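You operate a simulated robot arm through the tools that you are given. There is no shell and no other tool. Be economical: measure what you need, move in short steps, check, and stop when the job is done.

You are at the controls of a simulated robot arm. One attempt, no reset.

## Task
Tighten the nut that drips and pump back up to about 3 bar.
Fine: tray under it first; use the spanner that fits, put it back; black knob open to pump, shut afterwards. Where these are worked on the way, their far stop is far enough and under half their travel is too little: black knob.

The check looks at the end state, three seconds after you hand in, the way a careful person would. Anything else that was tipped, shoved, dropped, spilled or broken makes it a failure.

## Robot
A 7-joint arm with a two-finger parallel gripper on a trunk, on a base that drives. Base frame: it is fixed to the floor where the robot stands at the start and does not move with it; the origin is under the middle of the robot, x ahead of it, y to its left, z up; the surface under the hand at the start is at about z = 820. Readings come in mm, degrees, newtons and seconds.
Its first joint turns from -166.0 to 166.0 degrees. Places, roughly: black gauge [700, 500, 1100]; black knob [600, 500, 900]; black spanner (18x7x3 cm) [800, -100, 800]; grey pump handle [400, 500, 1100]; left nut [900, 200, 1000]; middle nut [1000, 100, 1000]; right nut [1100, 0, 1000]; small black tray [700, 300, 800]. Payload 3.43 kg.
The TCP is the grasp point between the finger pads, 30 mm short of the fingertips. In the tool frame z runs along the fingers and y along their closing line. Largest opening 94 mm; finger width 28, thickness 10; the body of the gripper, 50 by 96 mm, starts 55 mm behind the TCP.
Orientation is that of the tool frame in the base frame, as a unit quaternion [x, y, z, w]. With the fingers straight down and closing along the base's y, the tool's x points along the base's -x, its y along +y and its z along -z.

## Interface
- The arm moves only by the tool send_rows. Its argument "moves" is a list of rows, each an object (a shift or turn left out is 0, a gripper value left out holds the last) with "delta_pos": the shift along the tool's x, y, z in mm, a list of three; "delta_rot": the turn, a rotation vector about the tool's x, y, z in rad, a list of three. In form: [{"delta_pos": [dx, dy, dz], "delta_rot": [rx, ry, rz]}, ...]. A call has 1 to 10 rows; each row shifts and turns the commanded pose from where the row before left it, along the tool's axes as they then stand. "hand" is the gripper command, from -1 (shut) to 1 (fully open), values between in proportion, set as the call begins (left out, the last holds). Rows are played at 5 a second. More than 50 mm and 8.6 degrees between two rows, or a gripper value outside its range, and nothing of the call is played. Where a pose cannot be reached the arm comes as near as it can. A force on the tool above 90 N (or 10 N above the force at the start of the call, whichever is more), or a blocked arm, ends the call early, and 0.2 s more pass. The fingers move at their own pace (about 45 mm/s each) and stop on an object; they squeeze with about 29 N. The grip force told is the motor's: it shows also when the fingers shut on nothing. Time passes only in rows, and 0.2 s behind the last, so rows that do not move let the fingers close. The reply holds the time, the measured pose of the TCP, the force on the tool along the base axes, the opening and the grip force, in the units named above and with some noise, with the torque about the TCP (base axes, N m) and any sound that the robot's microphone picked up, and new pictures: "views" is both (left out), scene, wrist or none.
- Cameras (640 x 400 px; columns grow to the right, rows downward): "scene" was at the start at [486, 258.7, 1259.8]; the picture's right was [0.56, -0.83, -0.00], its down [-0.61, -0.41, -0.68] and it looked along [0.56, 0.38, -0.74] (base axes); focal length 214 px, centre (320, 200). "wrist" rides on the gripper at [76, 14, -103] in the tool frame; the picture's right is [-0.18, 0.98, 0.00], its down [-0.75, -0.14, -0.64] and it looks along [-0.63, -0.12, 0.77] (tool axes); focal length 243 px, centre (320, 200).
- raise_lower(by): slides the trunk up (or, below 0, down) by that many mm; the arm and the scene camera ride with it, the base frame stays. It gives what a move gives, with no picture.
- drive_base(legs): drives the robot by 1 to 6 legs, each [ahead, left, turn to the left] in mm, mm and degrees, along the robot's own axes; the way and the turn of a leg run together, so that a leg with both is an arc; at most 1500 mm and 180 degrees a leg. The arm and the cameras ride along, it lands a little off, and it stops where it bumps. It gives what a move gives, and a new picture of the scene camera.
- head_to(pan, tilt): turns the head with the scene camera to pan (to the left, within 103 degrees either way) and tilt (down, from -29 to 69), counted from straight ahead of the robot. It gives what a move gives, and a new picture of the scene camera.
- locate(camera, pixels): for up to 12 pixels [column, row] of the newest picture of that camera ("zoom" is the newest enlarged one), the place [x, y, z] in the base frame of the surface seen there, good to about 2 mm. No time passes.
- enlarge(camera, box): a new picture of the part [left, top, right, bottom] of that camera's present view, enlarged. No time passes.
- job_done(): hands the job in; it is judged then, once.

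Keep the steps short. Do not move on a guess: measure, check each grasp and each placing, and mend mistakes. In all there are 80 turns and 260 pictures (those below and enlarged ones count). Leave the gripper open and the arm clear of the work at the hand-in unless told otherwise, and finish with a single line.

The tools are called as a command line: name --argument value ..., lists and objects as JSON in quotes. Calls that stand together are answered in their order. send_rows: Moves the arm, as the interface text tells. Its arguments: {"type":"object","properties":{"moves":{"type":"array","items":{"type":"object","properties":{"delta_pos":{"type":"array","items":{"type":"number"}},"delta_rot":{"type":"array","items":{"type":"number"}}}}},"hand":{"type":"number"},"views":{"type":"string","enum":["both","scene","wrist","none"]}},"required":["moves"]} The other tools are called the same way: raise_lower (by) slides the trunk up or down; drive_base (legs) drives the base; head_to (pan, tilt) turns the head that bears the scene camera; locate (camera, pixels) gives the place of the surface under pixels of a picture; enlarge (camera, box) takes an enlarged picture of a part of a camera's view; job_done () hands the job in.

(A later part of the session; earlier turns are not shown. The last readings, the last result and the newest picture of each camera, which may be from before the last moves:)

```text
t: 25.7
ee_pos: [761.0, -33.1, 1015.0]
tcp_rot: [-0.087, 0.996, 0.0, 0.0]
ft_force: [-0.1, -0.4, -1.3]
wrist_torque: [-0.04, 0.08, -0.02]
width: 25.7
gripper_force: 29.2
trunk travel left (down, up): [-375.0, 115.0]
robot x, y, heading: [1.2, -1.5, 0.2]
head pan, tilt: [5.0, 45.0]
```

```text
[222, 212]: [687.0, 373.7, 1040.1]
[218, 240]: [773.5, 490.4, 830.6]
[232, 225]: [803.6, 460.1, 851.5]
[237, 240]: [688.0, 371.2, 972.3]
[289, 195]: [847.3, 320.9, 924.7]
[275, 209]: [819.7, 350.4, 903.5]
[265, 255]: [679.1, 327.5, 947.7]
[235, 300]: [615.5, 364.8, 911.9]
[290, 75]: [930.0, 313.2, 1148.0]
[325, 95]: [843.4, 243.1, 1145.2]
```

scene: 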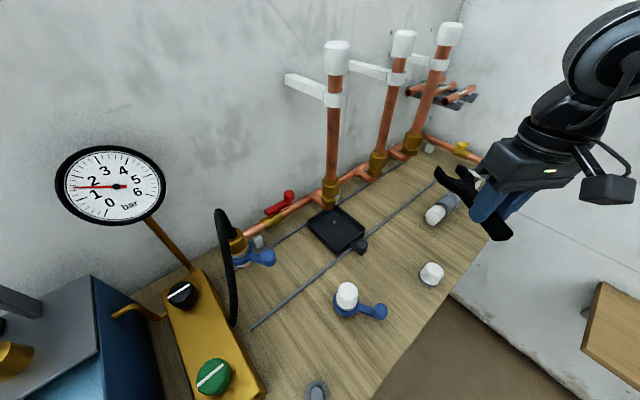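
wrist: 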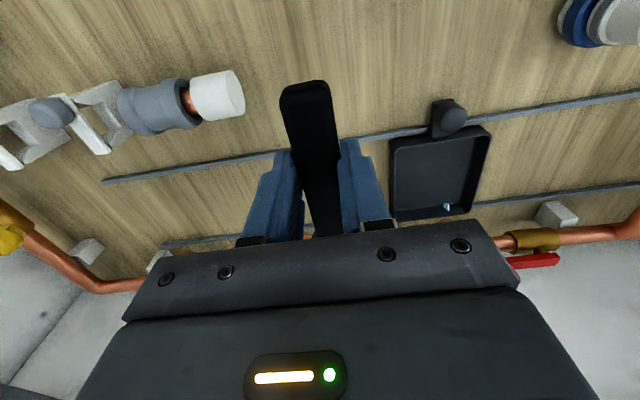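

Hose top is z≈1040 at (687,374); swing down to handle 150° stays clear. Move to the staging pose: handle at 190°, 60 mm short of the nut, z 974.

send_rows --moves '[{"delta_pos": [24, 10, 0]}, {"delta_pos": [24.3, 32.3, 0]}, {"delta_pos": [0, 40, 8]}, {"delta_pos": [0, 40, 8]}, {"delta_pos": [0, 40, 8]}, {"delta_pos": [0, 40, 8]}, {"delta_pos": [0, 40, 9]}, {}]'

enlarge --camera "scene" --box '[270, 130, 398, 210]'

```text
t: 27.5
ee_pos: [671.7, 198.7, 973.8]
tcp_rot: [-0.086, 0.996, 0.0, 0.001]
ft_force: [1.1, -0.1, -3.2]
wrist_torque: [-0.03, 0.1, -0.02]
width: 25.8
gripper_force: 29.1
trunk travel left (down, up): [-375.0, 115.0]
robot x, y, heading: [-3.8, 1.8, 0.0]
head pan, tilt: [5.0, 45.0]
```

scene: 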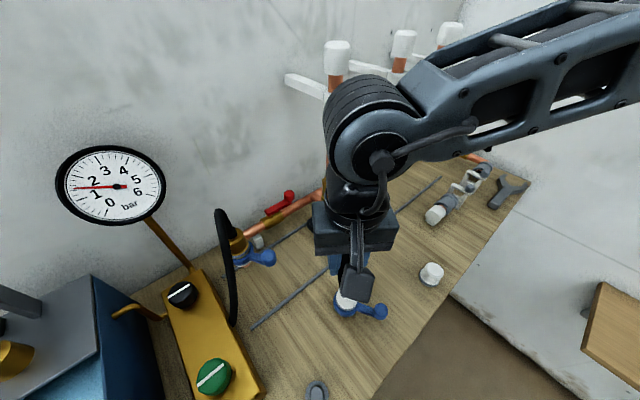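
wrist: 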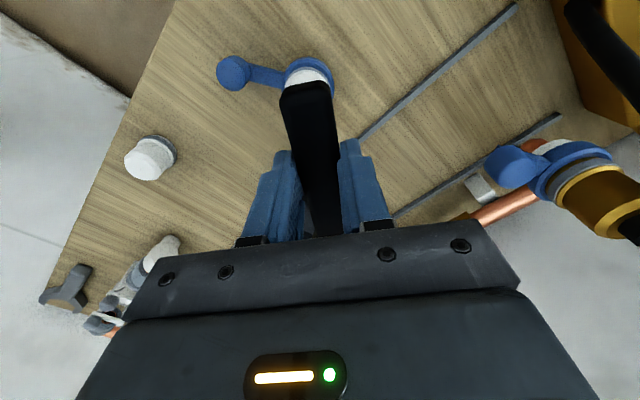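

```text
5.00 times, centred on (334, 170) of scene
```

zoom: 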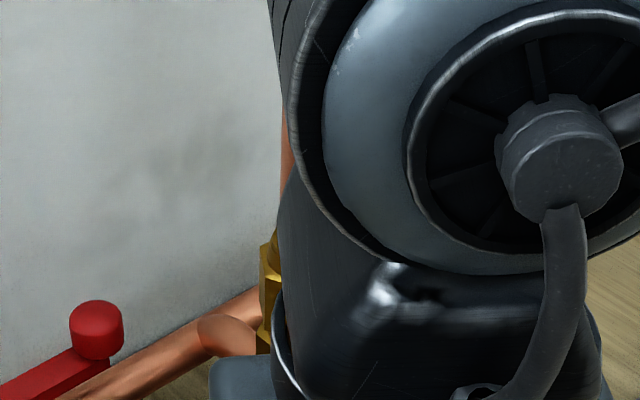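

The scene camera is hidden by the arm here; I go by measurement and force. Advance 25 mm and read.

send_rows --moves '[{"delta_pos": [-8, 0, 0]}, {"delta_pos": [-8, 0, 0]}, {"delta_pos": [-8, 0, 0]}, {}]' --views "none"

send_rows --moves '[{}]' --views "none"

send_rows --moves '[{}]' --views "none"

head_to --pan 20 --tilt 40

```text
t: 28.5
ee_pos: [694.1, 200.4, 975.1]
tcp_rot: [-0.087, 0.996, 0.0, 0.0]
ft_force: [0.7, -0.2, -2.6]
wrist_torque: [0.0, 0.07, -0.03]
width: 25.6
gripper_force: 29.0
trunk travel left (down, up): [-375.0, 115.0]
robot x, y, heading: [-1.6, 0.5, 0.0]
head pan, tilt: [5.0, 45.0]
```

```text
t: 28.9
ee_pos: [694.6, 199.8, 973.3]
tcp_rot: [-0.087, 0.996, 0.0, 0.0]
ft_force: [0.0, 0.7, -2.9]
wrist_torque: [-0.03, 0.08, -0.01]
width: 25.3
gripper_force: 29.6
trunk travel left (down, up): [-375.0, 115.0]
robot x, y, heading: [2.0, -4.5, 0.1]
head pan, tilt: [5.0, 45.0]
```

```text
t: 29.3
ee_pos: [694.1, 200.0, 974.3]
tcp_rot: [-0.088, 0.996, 0.001, 0.0]
ft_force: [0.1, -0.5, -3.4]
wrist_torque: [-0.02, 0.08, 0.01]
width: 25.5
gripper_force: 28.6
trunk travel left (down, up): [-375.0, 115.0]
robot x, y, heading: [4.3, 0.1, 0.1]
head pan, tilt: [5.0, 45.0]
```

```text
t: 30.1
ee_pos: [695.2, 200.2, 973.1]
tcp_rot: [-0.087, 0.996, 0.0, 0.0]
ft_force: [-0.7, -0.5, -3.0]
wrist_torque: [-0.03, 0.1, -0.01]
width: 25.6
gripper_force: 29.2
trunk travel left (down, up): [-375.0, 115.0]
robot x, y, heading: [-0.6, -3.6, -0.1]
head pan, tilt: [20.0, 40.0]
```

scene: 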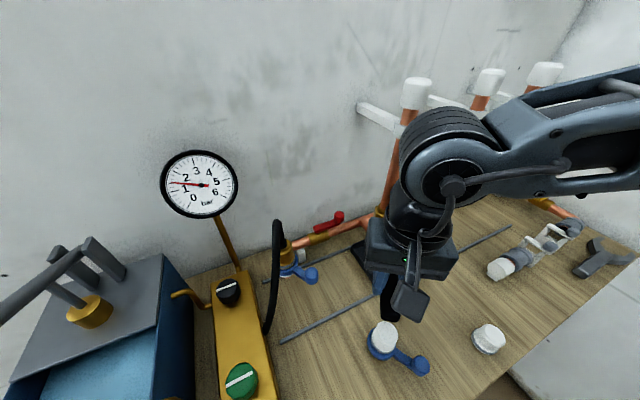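

Lateral offset is within 1 mm. Shift 1 mm, advance 14 mm gently so the jaw tips enter over the flats, and read force.

send_rows --moves '[{"delta_pos": [-2, 1, 0]}, {"delta_pos": [-3, 0, 0]}, {"delta_pos": [-3, 0, 0]}, {"delta_pos": [-3, 0, 0]}, {"delta_pos": [-3, 0, 0]}]' --views "wrist"

```text
t: 31.3
ee_pos: [708.0, 204.1, 973.9]
tcp_rot: [-0.087, 0.996, 0.0, 0.0]
ft_force: [-0.1, -0.1, -2.6]
wrist_torque: [0.0, 0.13, 0.0]
width: 25.5
gripper_force: 29.2
trunk travel left (down, up): [-375.0, 115.0]
robot x, y, heading: [-3.0, -2.4, 0.0]
head pan, tilt: [20.0, 40.0]
```

wrist: 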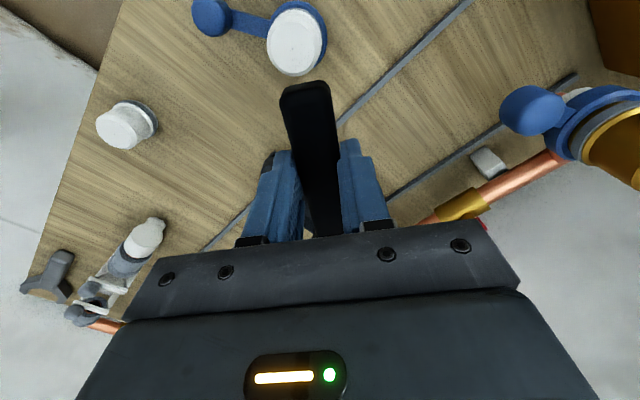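

No contact. Go on 10 mm.

send_rows --moves '[{"delta_pos": [-2.5, 0, 0]}, {"delta_pos": [-2.5, 0, 0]}, {"delta_pos": [-2.5, 0, 0]}, {"delta_pos": [-2.5, 0, 0]}, {}]' --views "none"

send_rows --moves '[{"delta_pos": [-2, 0, 0]}, {"delta_pos": [-2, 0, 0]}, {"delta_pos": [-2, 0, 0]}, {}]' --views "scene"

```text
t: 32.5
ee_pos: [718.2, 205.9, 973.9]
tcp_rot: [-0.087, 0.996, 0.0, 0.001]
ft_force: [0.3, 0.5, -1.4]
wrist_torque: [0.03, 0.1, -0.02]
width: 25.7
gripper_force: 28.5
trunk travel left (down, up): [-375.0, 115.0]
robot x, y, heading: [-2.3, -2.1, -0.1]
head pan, tilt: [20.0, 40.0]
```

```text
t: 33.5
ee_pos: [724.4, 206.6, 974.5]
tcp_rot: [-0.088, 0.996, 0.0, 0.0]
ft_force: [-0.8, -0.1, -3.1]
wrist_torque: [0.0, 0.09, 0.0]
width: 25.4
gripper_force: 28.4
trunk travel left (down, up): [-375.0, 115.0]
robot x, y, heading: [0.8, 1.0, 0.2]
head pan, tilt: [20.0, 40.0]
```

scene: 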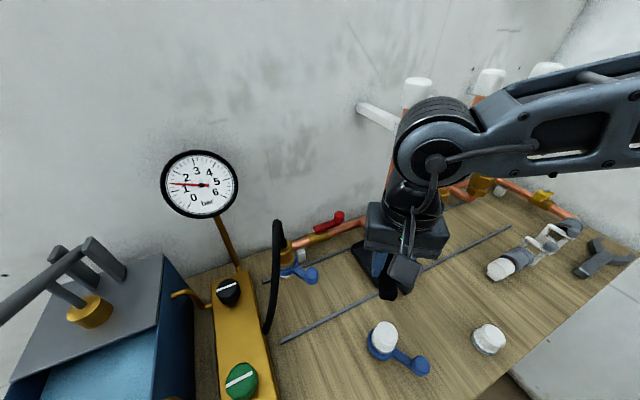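

send_rows --moves '[{"delta_pos": [-2, 0, 0]}, {"delta_pos": [-2, 0, 0]}, {}]' --views "none"

send_rows --moves '[{"delta_pos": [-1.5, 0, 0]}, {"delta_pos": [-1, 0, 0]}, {}]' --views "none"

```text
t: 34.3
ee_pos: [727.7, 208.0, 974.0]
tcp_rot: [-0.088, 0.996, 0.001, 0.0]
ft_force: [-0.3, 0.4, -2.4]
wrist_torque: [0.0, 0.08, 0.0]
width: 25.6
gripper_force: 29.5
trunk travel left (down, up): [-375.0, 115.0]
robot x, y, heading: [-3.0, -0.5, 0.0]
head pan, tilt: [20.0, 40.0]
```

```text
t: 35.1
ee_pos: [731.7, 208.5, 974.7]
tcp_rot: [-0.087, 0.996, 0.001, -0.001]
ft_force: [0.1, 0.8, -1.8]
wrist_torque: [0.0, 0.05, -0.04]
width: 25.8
gripper_force: 29.2
trunk travel left (down, up): [-375.0, 115.0]
robot x, y, heading: [-1.1, 0.5, 0.0]
head pan, tilt: [20.0, 40.0]
```

Near seated distance (≈124 mm) with no side load. Start the clockwise swing: 6° and read the torque.

send_rows --moves '[{"delta_pos": [-0.15, 6.2, 0], "delta_rot": [0, 0, 0.05]}, {"delta_pos": [-0.15, 6.2, 0], "delta_rot": [0, 0, 0.05]}, {}]' --views "none"

```text
t: 35.9
ee_pos: [729.4, 220.2, 973.9]
tcp_rot: [-0.036, 0.999, 0.0, -0.001]
ft_force: [0.3, 0.0, -1.7]
wrist_torque: [0.0, 0.11, 0.01]
width: 26.0
gripper_force: 29.2
trunk travel left (down, up): [-375.0, 115.0]
robot x, y, heading: [2.0, -0.5, -0.0]
head pan, tilt: [20.0, 40.0]
```

send_rows --moves '[{"delta_pos": [-0.15, 6.2, 0], "delta_rot": [0, 0, 0.05]}, {"delta_pos": [-0.15, 6.2, 0], "delta_rot": [0, 0, 0.05]}, {}]' --views "both"

enlarge --camera "scene" --box '[340, 180, 450, 290]'

```text
t: 36.7
ee_pos: [728.8, 233.5, 974.0]
tcp_rot: [0.013, 1.0, 0.0, 0.0]
ft_force: [1.1, -1.7, -1.6]
wrist_torque: [-0.06, 0.1, -0.17]
width: 25.7
gripper_force: 29.4
trunk travel left (down, up): [-375.0, 115.0]
robot x, y, heading: [0.3, -2.6, -0.0]
head pan, tilt: [20.0, 40.0]
```

scene: 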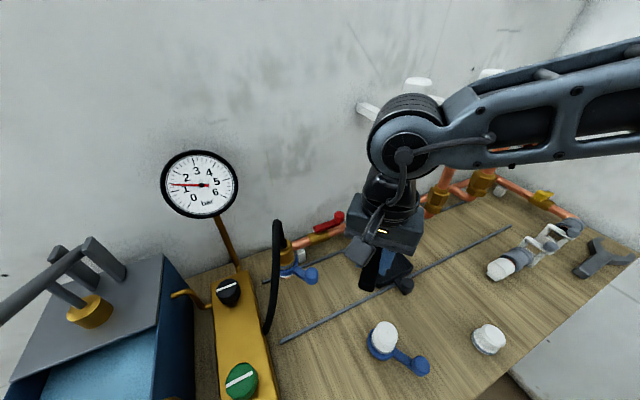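
wrist: 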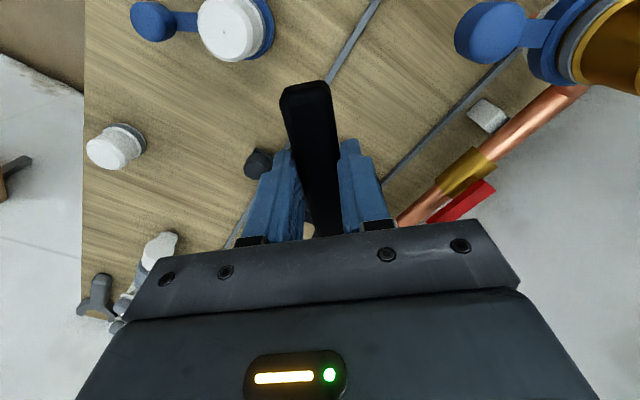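

```text
3.64 times, centred on (395, 235) of scene
```

zoom: 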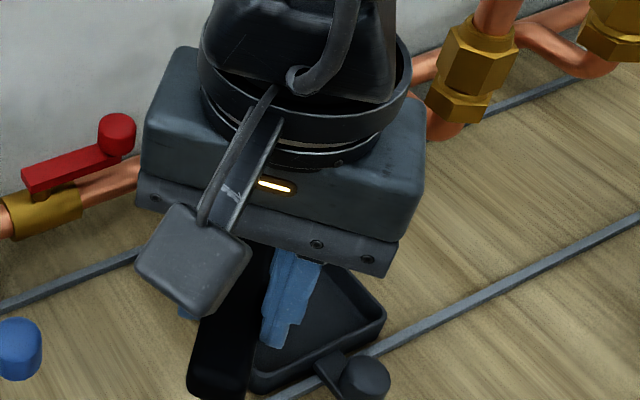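

A small load appears now (handle 178°): contact. Continue the swing.

send_rows --moves '[{"delta_pos": [-0.15, 6.2, 0], "delta_rot": [0, 0, 0.05]}, {"delta_pos": [-0.15, 6.2, 0], "delta_rot": [0, 0, 0.05]}, {"delta_pos": [-0.15, 6.2, 0], "delta_rot": [0, 0, 0.05]}, {}]' --views "none"

send_rows --moves '[{"delta_pos": [-0.15, 6.2, 0], "delta_rot": [0, 0, 0.05]}, {"delta_pos": [-0.15, 6.2, 0], "delta_rot": [0, 0, 0.05]}, {"delta_pos": [-0.15, 6.2, 0], "delta_rot": [0, 0, 0.05]}, {}]' --views "scene"

```text
t: 37.7
ee_pos: [730.6, 252.2, 974.1]
tcp_rot: [0.086, 0.996, 0.0, 0.001]
ft_force: [-0.3, 0.6, -2.9]
wrist_torque: [0.04, 0.08, 0.05]
width: 25.7
gripper_force: 29.5
trunk travel left (down, up): [-375.0, 115.0]
robot x, y, heading: [4.4, 0.2, 0.3]
head pan, tilt: [20.0, 40.0]
```

```text
t: 38.7
ee_pos: [735.0, 270.4, 974.5]
tcp_rot: [0.162, 0.987, 0.001, 0.0]
ft_force: [-1.8, 0.9, -2.9]
wrist_torque: [0.08, 0.25, 0.06]
width: 25.3
gripper_force: 28.8
trunk travel left (down, up): [-375.0, 115.0]
robot x, y, heading: [3.2, -2.7, 0.0]
head pan, tilt: [20.0, 40.0]
```

scene: 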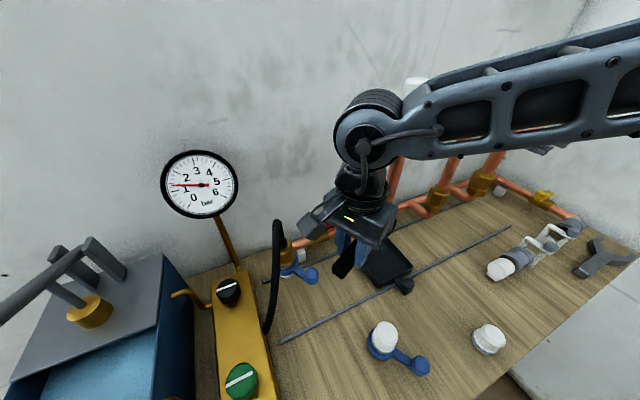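

Load stays small; I check whether the nut is really turning with a zoom and wrist view.

enlarge --camera "scene" --box '[360, 150, 456, 240]'

enlarge --camera "wrist" --box '[220, 100, 460, 250]'

```text
4.44 times, centred on (408, 195) of scene
```

zoom: 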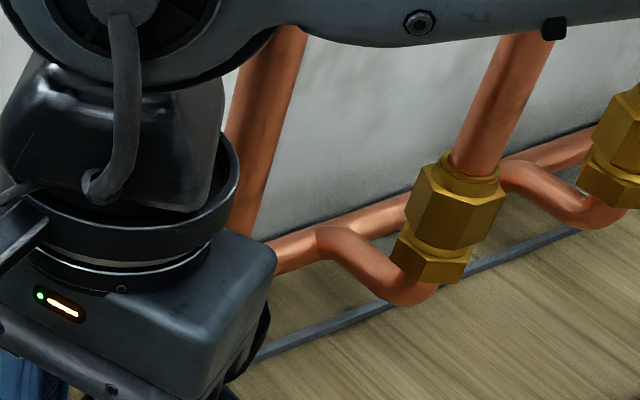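

```text
2.67 times, centred on (340, 175) of wrist
```

zoom: 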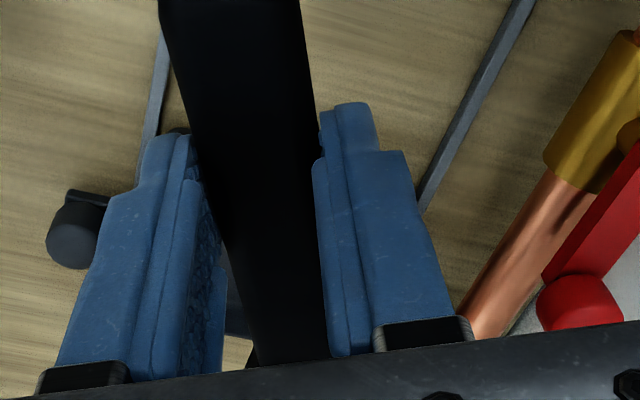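

Not visible. Continue to handle ≈150°, watching the load.

send_rows --moves '[{"delta_pos": [-0.15, 6.2, 0], "delta_rot": [0, 0, 0.05]}, {"delta_pos": [-0.15, 6.2, 0], "delta_rot": [0, 0, 0.05]}, {"delta_pos": [-0.15, 6.2, 0], "delta_rot": [0, 0, 0.05]}, {"delta_pos": [-0.15, 6.2, 0], "delta_rot": [0, 0, 0.05]}]' --views "scene"

enlarge --camera "scene" --box '[240, 150, 400, 300]'

```text
t: 39.7
ee_pos: [744.4, 290.9, 973.3]
tcp_rot: [0.26, 0.966, -0.001, 0.0]
ft_force: [1.0, 2.8, -1.3]
wrist_torque: [0.02, -0.04, 0.27]
width: 25.7
gripper_force: 28.6
trunk travel left (down, up): [-375.0, 115.0]
robot x, y, heading: [0.6, -3.3, -0.3]
head pan, tilt: [20.0, 40.0]
```

scene: 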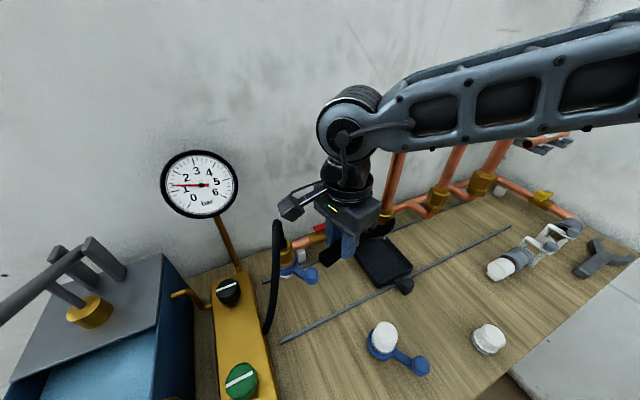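

```text
2.67 times, centred on (320, 225) of scene
```

zoom: 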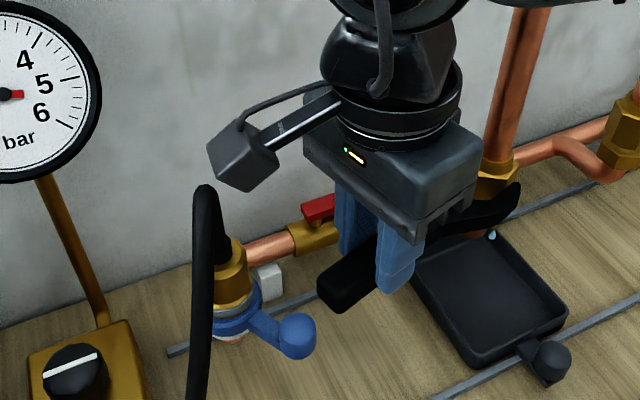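

enlarge --camera "scene" --box '[396, 195, 460, 245]'

enlarge --camera "scene" --box '[360, 195, 440, 245]'

```text
8.00 times, centred on (428, 220) of scene
```

zoom: 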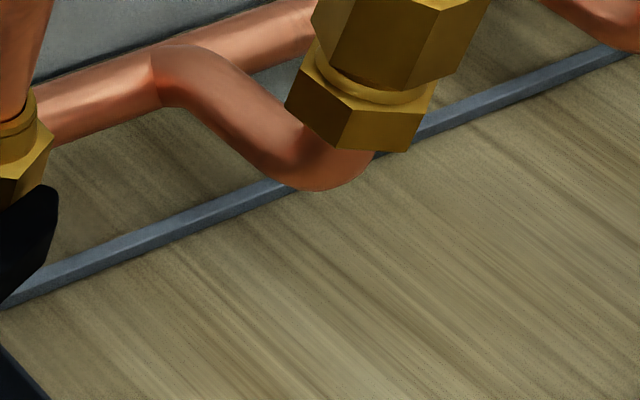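

```text
8.00 times, centred on (400, 220) of scene
```

zoom: 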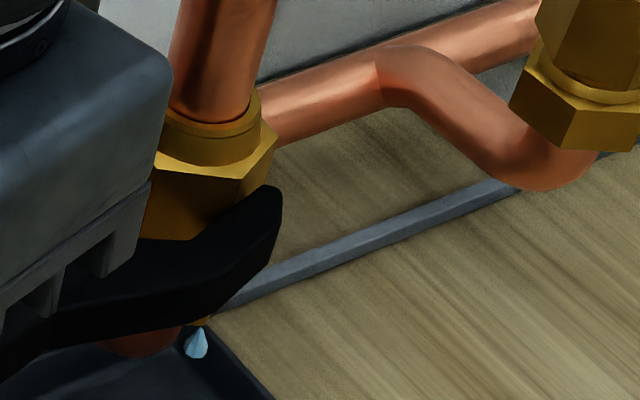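

locate --camera "zoom" --pixels '[[165, 190], [180, 190], [200, 192], [220, 192], [235, 195], [243, 185], [255, 170], [268, 155], [150, 240], [240, 215], [270, 200], [160, 160]]'

```text
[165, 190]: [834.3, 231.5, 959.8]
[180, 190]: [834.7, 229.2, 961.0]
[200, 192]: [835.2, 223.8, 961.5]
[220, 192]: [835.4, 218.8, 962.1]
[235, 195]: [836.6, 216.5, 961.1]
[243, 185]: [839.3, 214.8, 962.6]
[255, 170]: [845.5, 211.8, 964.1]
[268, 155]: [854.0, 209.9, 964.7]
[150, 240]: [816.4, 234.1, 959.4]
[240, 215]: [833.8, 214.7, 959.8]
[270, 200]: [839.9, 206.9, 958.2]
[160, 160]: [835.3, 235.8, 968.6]
```

The nut faces have moved from 160/220° to 188/248°: the nut turned ~30° clockwise with the spanner. I relieve the jaw, lift it up around the bare pipe, swing back to 218° (about the pipe), then lower for another stroke.

send_rows --moves '[{"delta_pos": [-0.2, -7.4, 0], "delta_rot": [0, 0, -0.06]}, {"delta_pos": [0, 0, -12]}, {"delta_pos": [0, 0, -13]}, {"delta_pos": [0, 0, -15]}, {}]' --views "scene"

enlarge --camera "scene" --box '[360, 185, 440, 235]'

```text
t: 40.9
ee_pos: [741.1, 286.5, 1013.9]
tcp_rot: [0.231, 0.973, 0.0, 0.001]
ft_force: [-0.4, -1.1, -2.6]
wrist_torque: [0.07, 0.09, -0.01]
width: 25.7
gripper_force: 28.6
trunk travel left (down, up): [-375.0, 115.0]
robot x, y, heading: [-1.0, 0.3, -0.0]
head pan, tilt: [20.0, 40.0]
```

scene: 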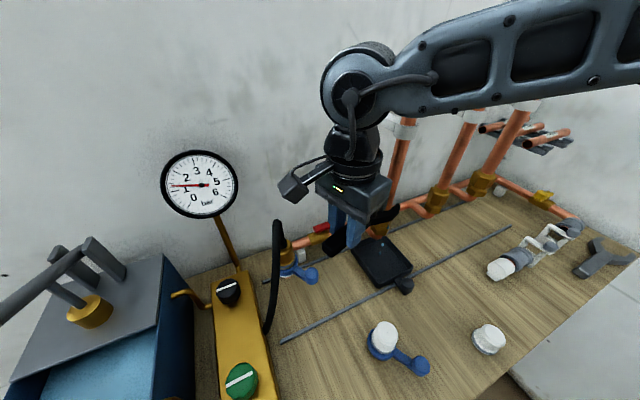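

```text
8.00 times, centred on (400, 210) of scene
```

zoom: 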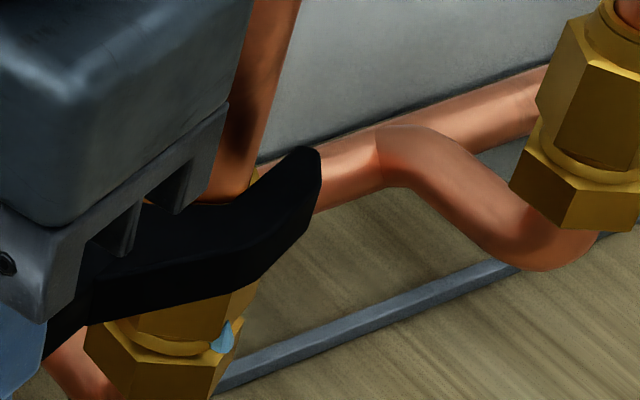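

send_rows --moves '[{"delta_pos": [-1.233, -17.44, 0], "delta_rot": [0, 0, -0.1411]}, {"delta_pos": [-1.233, -17.44, 0], "delta_rot": [0, 0, -0.1411]}, {"delta_pos": [-1.233, -17.44, 0], "delta_rot": [0, 0, -0.1411]}, {"delta_pos": [-1.233, -17.44, 0], "delta_rot": [0, 0, -0.1411]}, {"delta_pos": [-1.233, -17.44, 0], "delta_rot": [0, 0, -0.1411]}, {"delta_pos": [-1.233, -17.44, 0], "delta_rot": [0, 0, -0.1411]}, {"delta_pos": [-1.233, -17.44, 0], "delta_rot": [0, 0, -0.1411]}, {"delta_pos": [-1.233, -17.44, 0], "delta_rot": [0, 0, -0.1411]}, {}]' --views "none"

send_rows --moves '[{}]' --views "both"

```text
t: 42.9
ee_pos: [754.5, 153.4, 1014.2]
tcp_rot: [-0.327, 0.945, 0.001, 0.0]
ft_force: [1.3, -0.3, -2.5]
wrist_torque: [-0.06, 0.06, 0.04]
width: 25.3
gripper_force: 29.6
trunk travel left (down, up): [-375.0, 115.0]
robot x, y, heading: [-0.0, 0.6, 0.2]
head pan, tilt: [20.0, 40.0]
```

```text
t: 43.3
ee_pos: [754.6, 153.4, 1014.1]
tcp_rot: [-0.326, 0.945, 0.0, -0.001]
ft_force: [-0.7, -0.2, -1.8]
wrist_torque: [-0.05, 0.04, 0.01]
width: 25.6
gripper_force: 28.8
trunk travel left (down, up): [-375.0, 115.0]
robot x, y, heading: [-1.2, 1.6, -0.2]
head pan, tilt: [20.0, 40.0]
```

scene: 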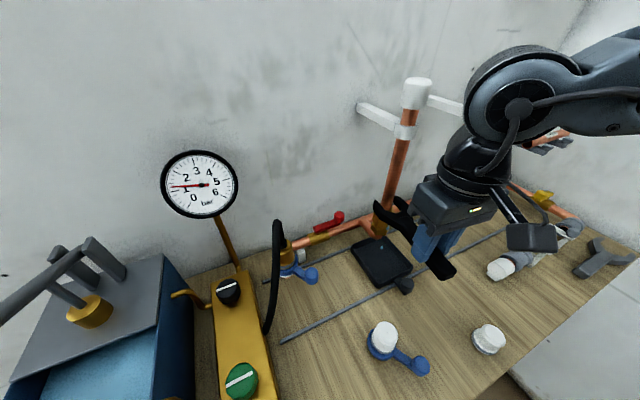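
wrist: 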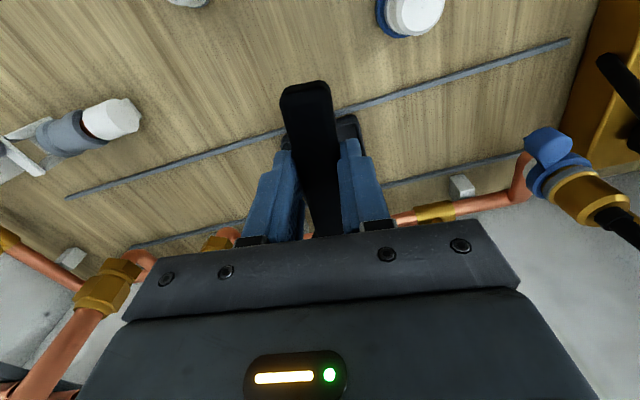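

Great view now. Zoom on jaw and nut to verify the alignment before lowering.

enlarge --camera "scene" --box '[350, 190, 430, 250]'

locate --camera "zoom" --pixels '[[180, 90], [230, 180], [340, 65], [345, 110], [340, 200], [225, 290], [255, 300], [285, 305], [310, 290], [370, 170]]'

```text
6.67 times, centred on (390, 220) of scene
```

zoom: 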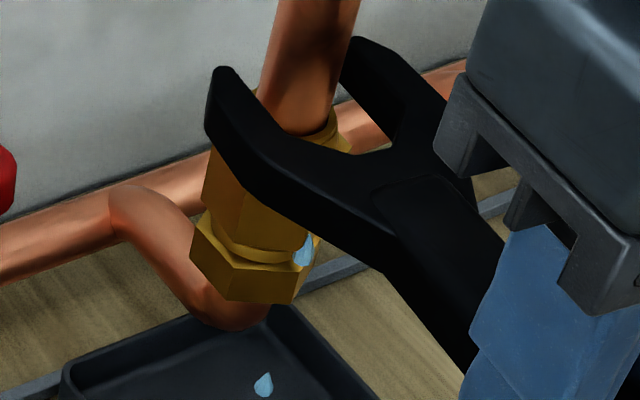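

```text
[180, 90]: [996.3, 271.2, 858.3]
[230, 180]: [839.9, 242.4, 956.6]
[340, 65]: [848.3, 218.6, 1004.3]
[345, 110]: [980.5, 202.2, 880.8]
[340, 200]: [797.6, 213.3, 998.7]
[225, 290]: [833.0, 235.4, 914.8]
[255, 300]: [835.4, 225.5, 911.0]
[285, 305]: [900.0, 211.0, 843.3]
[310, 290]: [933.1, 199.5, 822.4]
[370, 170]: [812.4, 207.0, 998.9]
```

Jaw straddles the pipe above the nut. Shift 1 mm and lower to z≈974.

send_rows --moves '[{"delta_pos": [-0.7, -1.2, 5]}, {"delta_pos": [0, 0, 8]}, {"delta_pos": [0, 0, 5]}, {"delta_pos": [0, 0, 5]}, {}]' --views "scene"

enlarge --camera "scene" --box '[350, 190, 430, 250]'

```text
t: 44.5
ee_pos: [756.2, 153.7, 990.9]
tcp_rot: [-0.326, 0.945, 0.0, 0.0]
ft_force: [-0.4, 0.6, -2.1]
wrist_torque: [-0.04, 0.08, 0.0]
width: 25.7
gripper_force: 29.1
trunk travel left (down, up): [-375.0, 115.0]
robot x, y, heading: [3.7, 0.3, -0.3]
head pan, tilt: [20.0, 40.0]
```

scene: 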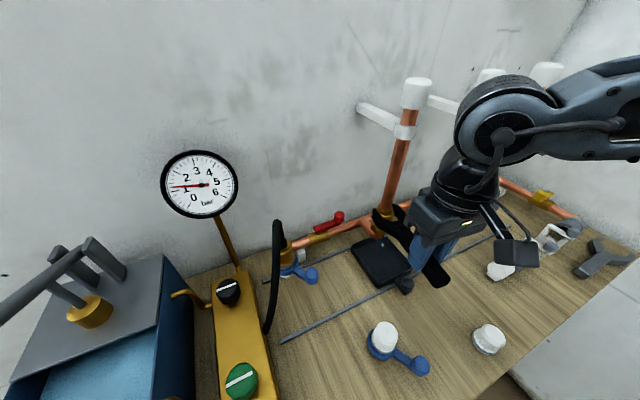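

```text
6.67 times, centred on (390, 220) of scene
```

zoom: 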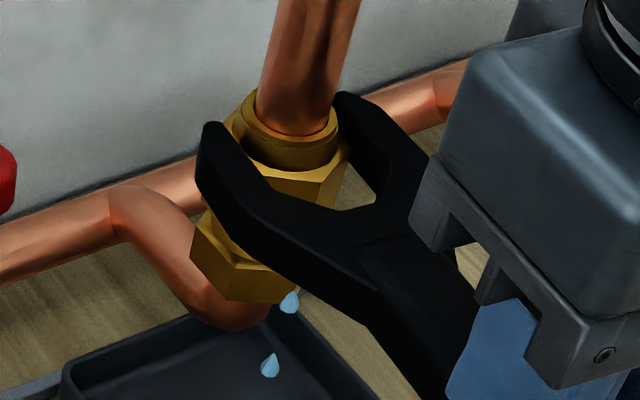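

It slides over the nut freely. Lower the rest, push in 3 mm, then turn 20°.

send_rows --moves '[{"delta_pos": [0, 0, 5]}, {"delta_pos": [0, 0, 6]}, {"delta_pos": [0, 0, 5]}, {"delta_pos": [-2, 0, 0]}, {}]' --views "none"

send_rows --moves '[{"delta_pos": [-0.15, 6.15, 0], "delta_rot": [0, 0, 0.05]}, {"delta_pos": [-0.15, 6.15, 0], "delta_rot": [0, 0, 0.05]}, {"delta_pos": [-0.15, 6.15, 0], "delta_rot": [0, 0, 0.05]}, {"delta_pos": [-0.15, 6.15, 0], "delta_rot": [0, 0, 0.05]}, {"delta_pos": [-0.15, 6.15, 0], "delta_rot": [0, 0, 0.05]}, {"delta_pos": [-0.15, 6.15, 0], "delta_rot": [0, 0, 0.05]}]' --views "scene"

enlarge --camera "scene" --box '[350, 190, 430, 250]'

```text
t: 45.7
ee_pos: [756.4, 155.2, 974.7]
tcp_rot: [-0.326, 0.945, 0.0, 0.0]
ft_force: [-0.4, 0.5, -3.4]
wrist_torque: [-0.04, 0.06, 0.0]
width: 25.5
gripper_force: 28.7
trunk travel left (down, up): [-375.0, 115.0]
robot x, y, heading: [-2.9, 2.2, -0.2]
head pan, tilt: [20.0, 40.0]
```

```text
t: 47.1
ee_pos: [738.0, 185.8, 974.2]
tcp_rot: [-0.18, 0.984, 0.0, -0.001]
ft_force: [0.7, -3.6, -0.4]
wrist_torque: [-0.05, -0.05, -0.46]
width: 25.4
gripper_force: 29.1
trunk travel left (down, up): [-375.0, 115.0]
robot x, y, heading: [2.6, -2.9, 0.0]
head pan, tilt: [20.0, 40.0]
```

scene: 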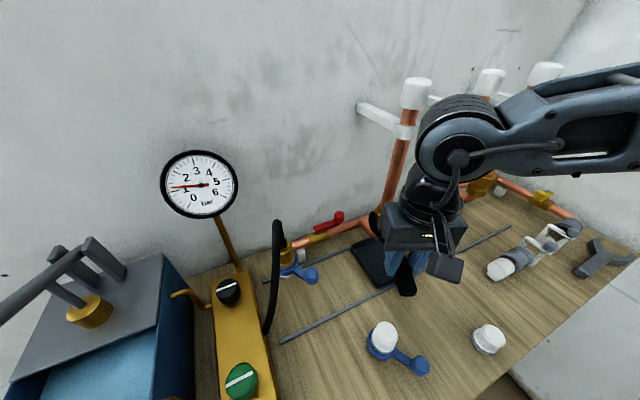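

```text
6.67 times, centred on (390, 220) of scene
```

zoom: 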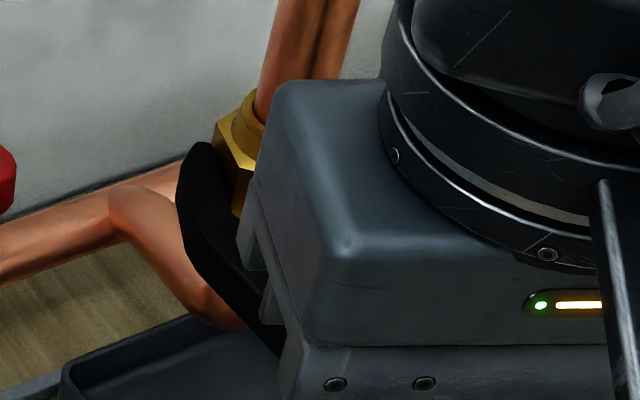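

Now a growing load (‑3.6 N, ‑0.46 Nm). Continue in smaller steps.

send_rows --moves '[{"delta_pos": [-0.15, 6.15, 0], "delta_rot": [0, 0, 0.05]}, {"delta_pos": [-0.15, 6.15, 0], "delta_rot": [0, 0, 0.05]}, {"delta_pos": [-0.15, 6.15, 0], "delta_rot": [0, 0, 0.05]}]' --views "none"

send_rows --moves '[{"delta_pos": [-0.15, 6.15, 0], "delta_rot": [0, 0, 0.05]}, {"delta_pos": [-0.15, 6.15, 0], "delta_rot": [0, 0, 0.05]}, {"delta_pos": [-0.15, 6.15, 0], "delta_rot": [0, 0, 0.05]}]' --views "none"

send_rows --moves '[{"delta_pos": [-0.15, 6.15, 0], "delta_rot": [0, 0, 0.05]}, {"delta_pos": [-0.15, 6.15, 0], "delta_rot": [0, 0, 0.05]}, {"delta_pos": [-0.15, 6.15, 0], "delta_rot": [0, 0, 0.05]}]' --views "scene"

```text
t: 47.9
ee_pos: [732.4, 204.2, 976.2]
tcp_rot: [-0.107, 0.994, 0.0, 0.0]
ft_force: [-1.1, -4.5, -2.5]
wrist_torque: [-0.13, 0.13, -0.51]
width: 25.9
gripper_force: 28.7
trunk travel left (down, up): [-375.0, 115.0]
robot x, y, heading: [-2.7, -0.9, 0.0]
head pan, tilt: [20.0, 40.0]
```

```text
t: 48.7
ee_pos: [731.2, 222.1, 976.0]
tcp_rot: [-0.033, 0.999, 0.0, -0.001]
ft_force: [-2.8, -7.6, -4.6]
wrist_torque: [-0.15, 0.46, 0.08]
width: 25.6
gripper_force: 29.0
trunk travel left (down, up): [-375.0, 115.0]
robot x, y, heading: [0.1, -2.2, 0.1]
head pan, tilt: [20.0, 40.0]
```

```text
t: 49.5
ee_pos: [730.3, 236.8, 975.2]
tcp_rot: [0.044, 0.999, -0.003, 0.0]
ft_force: [-5.5, -39.0, -1.3]
wrist_torque: [-0.71, 0.08, 0.71]
width: 26.8
gripper_force: 29.1
trunk travel left (down, up): [-375.0, 115.0]
robot x, y, heading: [-1.3, -3.3, -0.0]
head pan, tilt: [20.0, 40.0]
```

scene: 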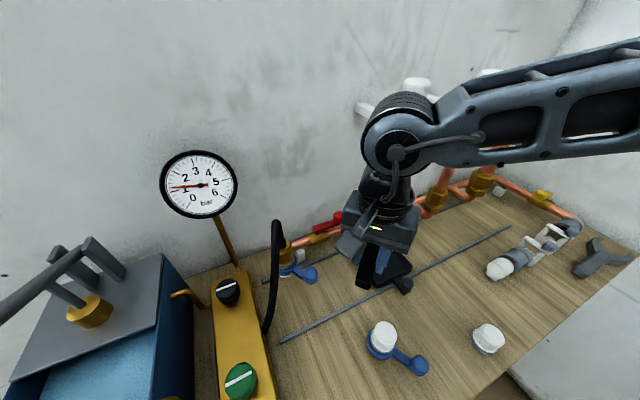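

Firm stop: 39 N at the handle. Check whether the drip has stopped.

send_rows --moves '[{}, {}, {}, {}, {}]' --views "none"

enlarge --camera "scene" --box '[340, 190, 440, 290]'

enlarge --camera "scene" --box '[155, 145, 245, 220]'

```text
t: 50.7
ee_pos: [730.9, 238.2, 974.4]
tcp_rot: [0.042, 0.999, -0.003, 0.0]
ft_force: [-7.0, -38.4, -1.3]
wrist_torque: [-0.74, 0.11, 0.63]
width: 25.8
gripper_force: 29.3
trunk travel left (down, up): [-375.0, 115.0]
robot x, y, heading: [1.8, -4.1, 0.0]
head pan, tilt: [20.0, 40.0]
```

```text
4.00 times, centred on (390, 240) of scene
```

zoom: 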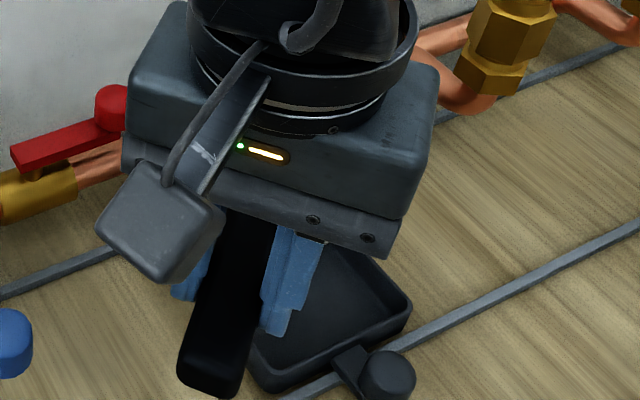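

```text
5.33 times, centred on (200, 182) of scene
```

zoom: 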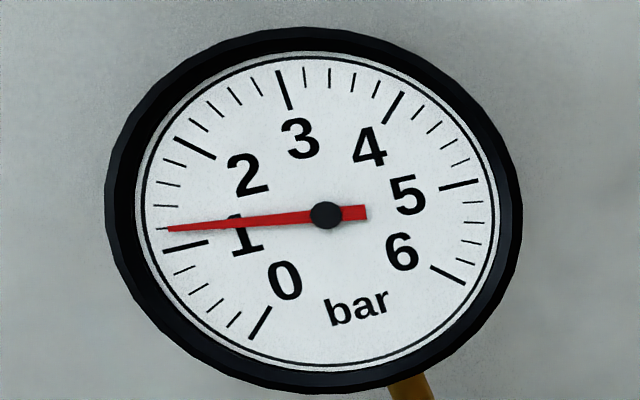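

Gauge about 1.2 bar. Relax the spanner, lift it off the nut and look for drops.

send_rows --moves '[{"delta_pos": [-0.15, -6.15, 0], "delta_rot": [0, 0, -0.05]}, {"delta_pos": [-0.15, -6.15, 0], "delta_rot": [0, 0, -0.05]}, {"delta_pos": [-0.15, -6.15, 0], "delta_rot": [0, 0, -0.05]}, {}]' --views "none"

send_rows --moves '[{"delta_pos": [0, 0, -5]}, {"delta_pos": [0, 0, -12]}, {"delta_pos": [0, 0, -13]}, {"delta_pos": [0, 0, -15]}, {}]' --views "scene"

```text
t: 51.7
ee_pos: [729.6, 223.7, 976.5]
tcp_rot: [-0.034, 0.999, 0.0, 0.0]
ft_force: [-4.8, -10.8, -3.5]
wrist_torque: [-0.15, 0.43, -0.7]
width: 25.9
gripper_force: 29.1
trunk travel left (down, up): [-375.0, 115.0]
robot x, y, heading: [-1.6, 2.7, 0.1]
head pan, tilt: [20.0, 40.0]
```

```text
t: 52.9
ee_pos: [729.4, 221.9, 1020.2]
tcp_rot: [-0.032, 0.999, 0.002, 0.001]
ft_force: [0.8, -5.8, -0.2]
wrist_torque: [-0.35, -0.18, -0.75]
width: 25.7
gripper_force: 29.1
trunk travel left (down, up): [-375.0, 115.0]
robot x, y, heading: [-2.4, 0.1, -0.1]
head pan, tilt: [20.0, 40.0]
```

scene: 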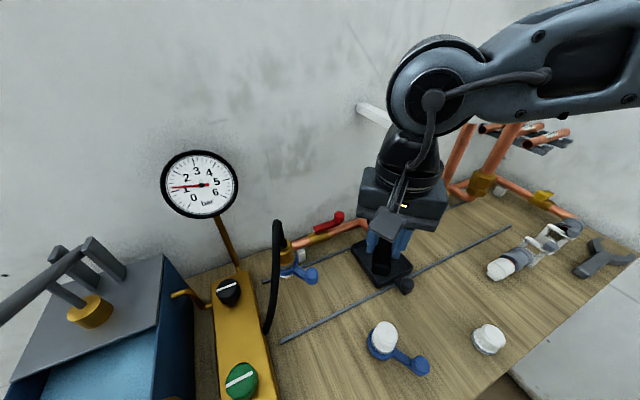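

Residual side force: the jaw touches something. Shift 5 mm to −y and look.

send_rows --moves '[{"delta_pos": [0, -3, 0]}, {"delta_pos": [0, -3, 0]}, {}]' --views "both"

enlarge --camera "scene" --box '[340, 170, 440, 270]'

enlarge --camera "wrist" --box '[220, 70, 460, 250]'

```text
t: 53.7
ee_pos: [729.5, 217.1, 1019.9]
tcp_rot: [-0.034, 0.999, 0.002, 0.0]
ft_force: [-1.2, 7.8, -1.4]
wrist_torque: [0.46, -0.01, 1.04]
width: 26.0
gripper_force: 28.9
trunk travel left (down, up): [-375.0, 115.0]
robot x, y, heading: [-0.4, -1.9, -0.0]
head pan, tilt: [20.0, 40.0]
```

scene: 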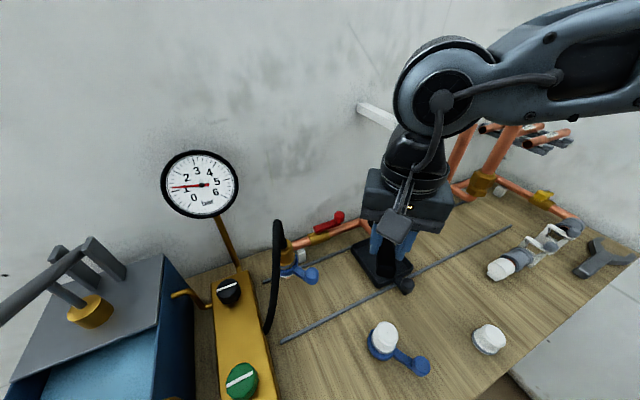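
wrist: 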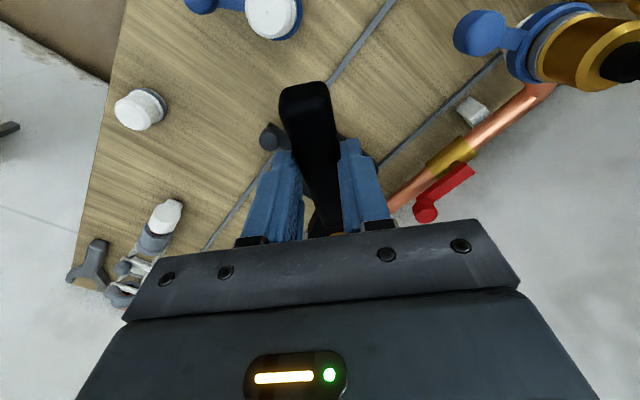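

```text
4.00 times, centred on (390, 220) of scene
```

zoom: 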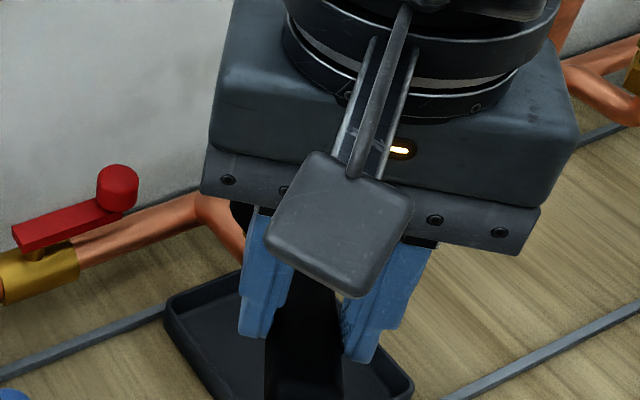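

```text
2.22 times, centred on (340, 160) of wrist
```

zoom: 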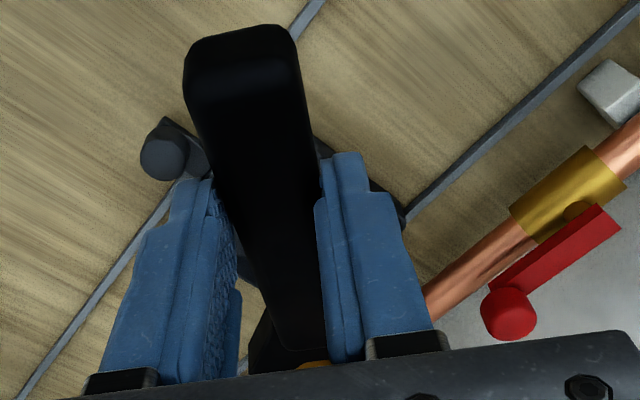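

The force flips sign with 5 mm: the jaw still holds the nut, so the spanner seems to have pitched in the grip. Measure the handle's tilt.

locate --camera "zoom" --pixels '[[240, 55], [250, 100], [260, 150], [275, 220], [285, 280], [290, 340], [265, 350], [315, 366]]'

send_rows --moves '[{"delta_pos": [0, 2.5, 0]}, {}]' --views "none"

```text
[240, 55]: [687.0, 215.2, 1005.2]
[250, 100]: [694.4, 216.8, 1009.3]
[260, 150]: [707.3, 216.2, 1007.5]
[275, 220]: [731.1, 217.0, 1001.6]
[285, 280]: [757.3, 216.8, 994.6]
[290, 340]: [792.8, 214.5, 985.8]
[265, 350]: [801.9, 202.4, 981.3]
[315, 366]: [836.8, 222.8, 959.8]
```

```text
t: 54.3
ee_pos: [730.7, 219.0, 1020.1]
tcp_rot: [-0.032, 0.999, -0.001, -0.001]
ft_force: [-2.8, 4.2, -3.3]
wrist_torque: [0.2, 0.19, 0.63]
width: 25.6
gripper_force: 29.3
trunk travel left (down, up): [-375.0, 115.0]
robot x, y, heading: [2.7, -2.7, 0.1]
head pan, tilt: [20.0, 40.0]
```

The spanner is pitched 13° head-down. I pull it straight back off the nut horizontally and then inspect.

send_rows --moves '[{"delta_pos": [3, 1.2, 0]}, {"delta_pos": [5, 0, 0]}, {"delta_pos": [6, 0, 0]}, {"delta_pos": [6, 0, 0]}, {}]' --views "none"

send_rows --moves '[{"delta_pos": [10, 0, 0]}, {"delta_pos": [12, 0, 0]}, {"delta_pos": [18, 0, 0]}, {"delta_pos": [25, 0, -15]}, {}]' --views "both"

```text
t: 55.5
ee_pos: [709.7, 218.8, 1021.5]
tcp_rot: [-0.032, 0.999, -0.001, -0.001]
ft_force: [-0.1, 0.4, -2.6]
wrist_torque: [0.02, 0.09, -0.01]
width: 25.5
gripper_force: 29.0
trunk travel left (down, up): [-375.0, 115.0]
robot x, y, heading: [0.9, 1.6, 0.1]
head pan, tilt: [20.0, 40.0]
```

```text
t: 56.7
ee_pos: [646.2, 213.9, 1035.5]
tcp_rot: [-0.032, 0.999, 0.001, 0.0]
ft_force: [0.2, 0.2, -2.3]
wrist_torque: [-0.02, 0.1, 0.0]
width: 25.6
gripper_force: 28.6
trunk travel left (down, up): [-375.0, 115.0]
robot x, y, heading: [-0.9, -0.2, -0.1]
head pan, tilt: [20.0, 40.0]
```

scene: 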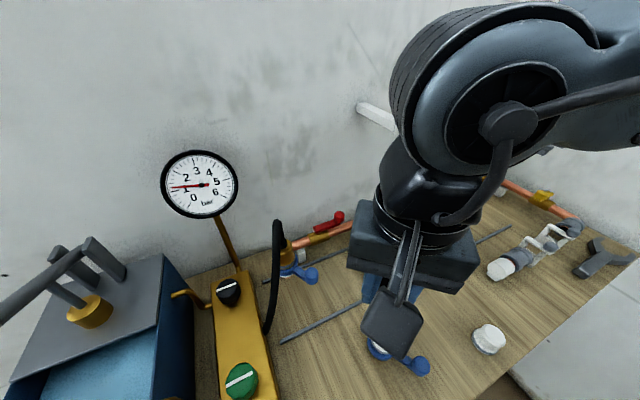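
wrist: 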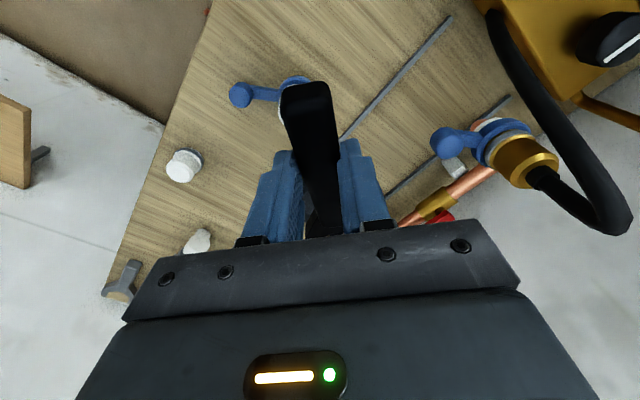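

Free. Carry the spanner away to the right, above its resting place, and look at the nut.

send_rows --moves '[{"delta_pos": [0, -40, 0]}, {"delta_pos": [0, -40, 0]}, {"delta_pos": [0, -40, 0]}, {"delta_pos": [-10, -40, 0]}, {"delta_pos": [-24, -40, 0]}, {"delta_pos": [-25, -38, 0]}, {}, {}, {}]' --views "scene"

enlarge --camera "scene" --box '[340, 185, 440, 285]'

enlarge --camera "scene" --box '[155, 145, 245, 220]'

```text
t: 58.7
ee_pos: [720.7, -19.7, 1035.7]
tcp_rot: [-0.033, 0.999, -0.001, 0.0]
ft_force: [0.6, 0.4, -3.1]
wrist_torque: [0.0, 0.09, -0.02]
width: 25.7
gripper_force: 29.2
trunk travel left (down, up): [-375.0, 115.0]
robot x, y, heading: [-1.3, -3.0, 0.4]
head pan, tilt: [20.0, 40.0]
```

scene: 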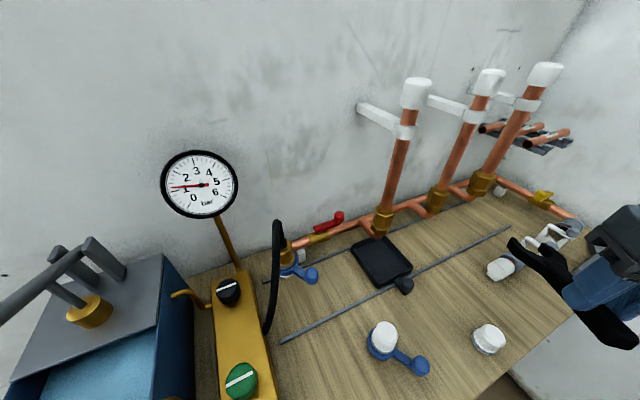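

```text
4.00 times, centred on (390, 235) of scene
```

zoom: 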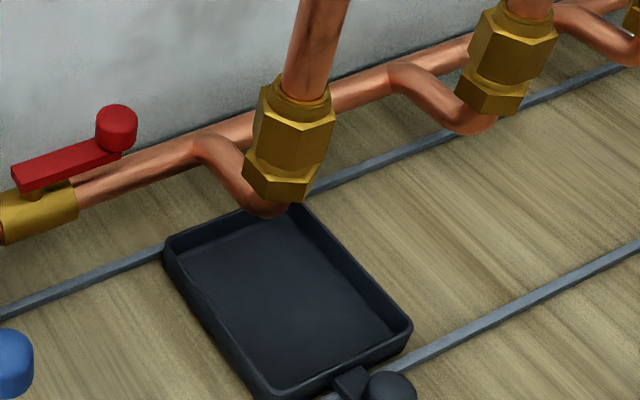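

```text
5.33 times, centred on (200, 182) of scene
```

zoom: 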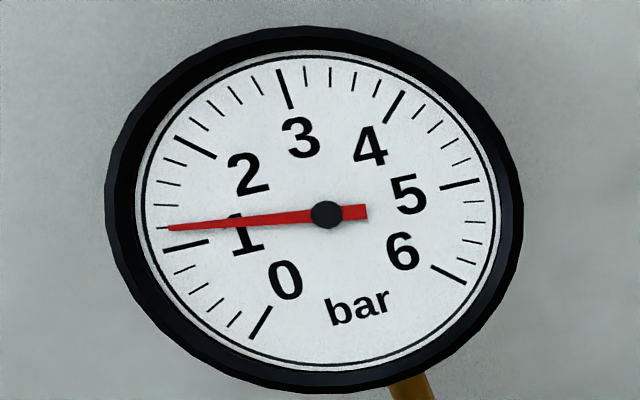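

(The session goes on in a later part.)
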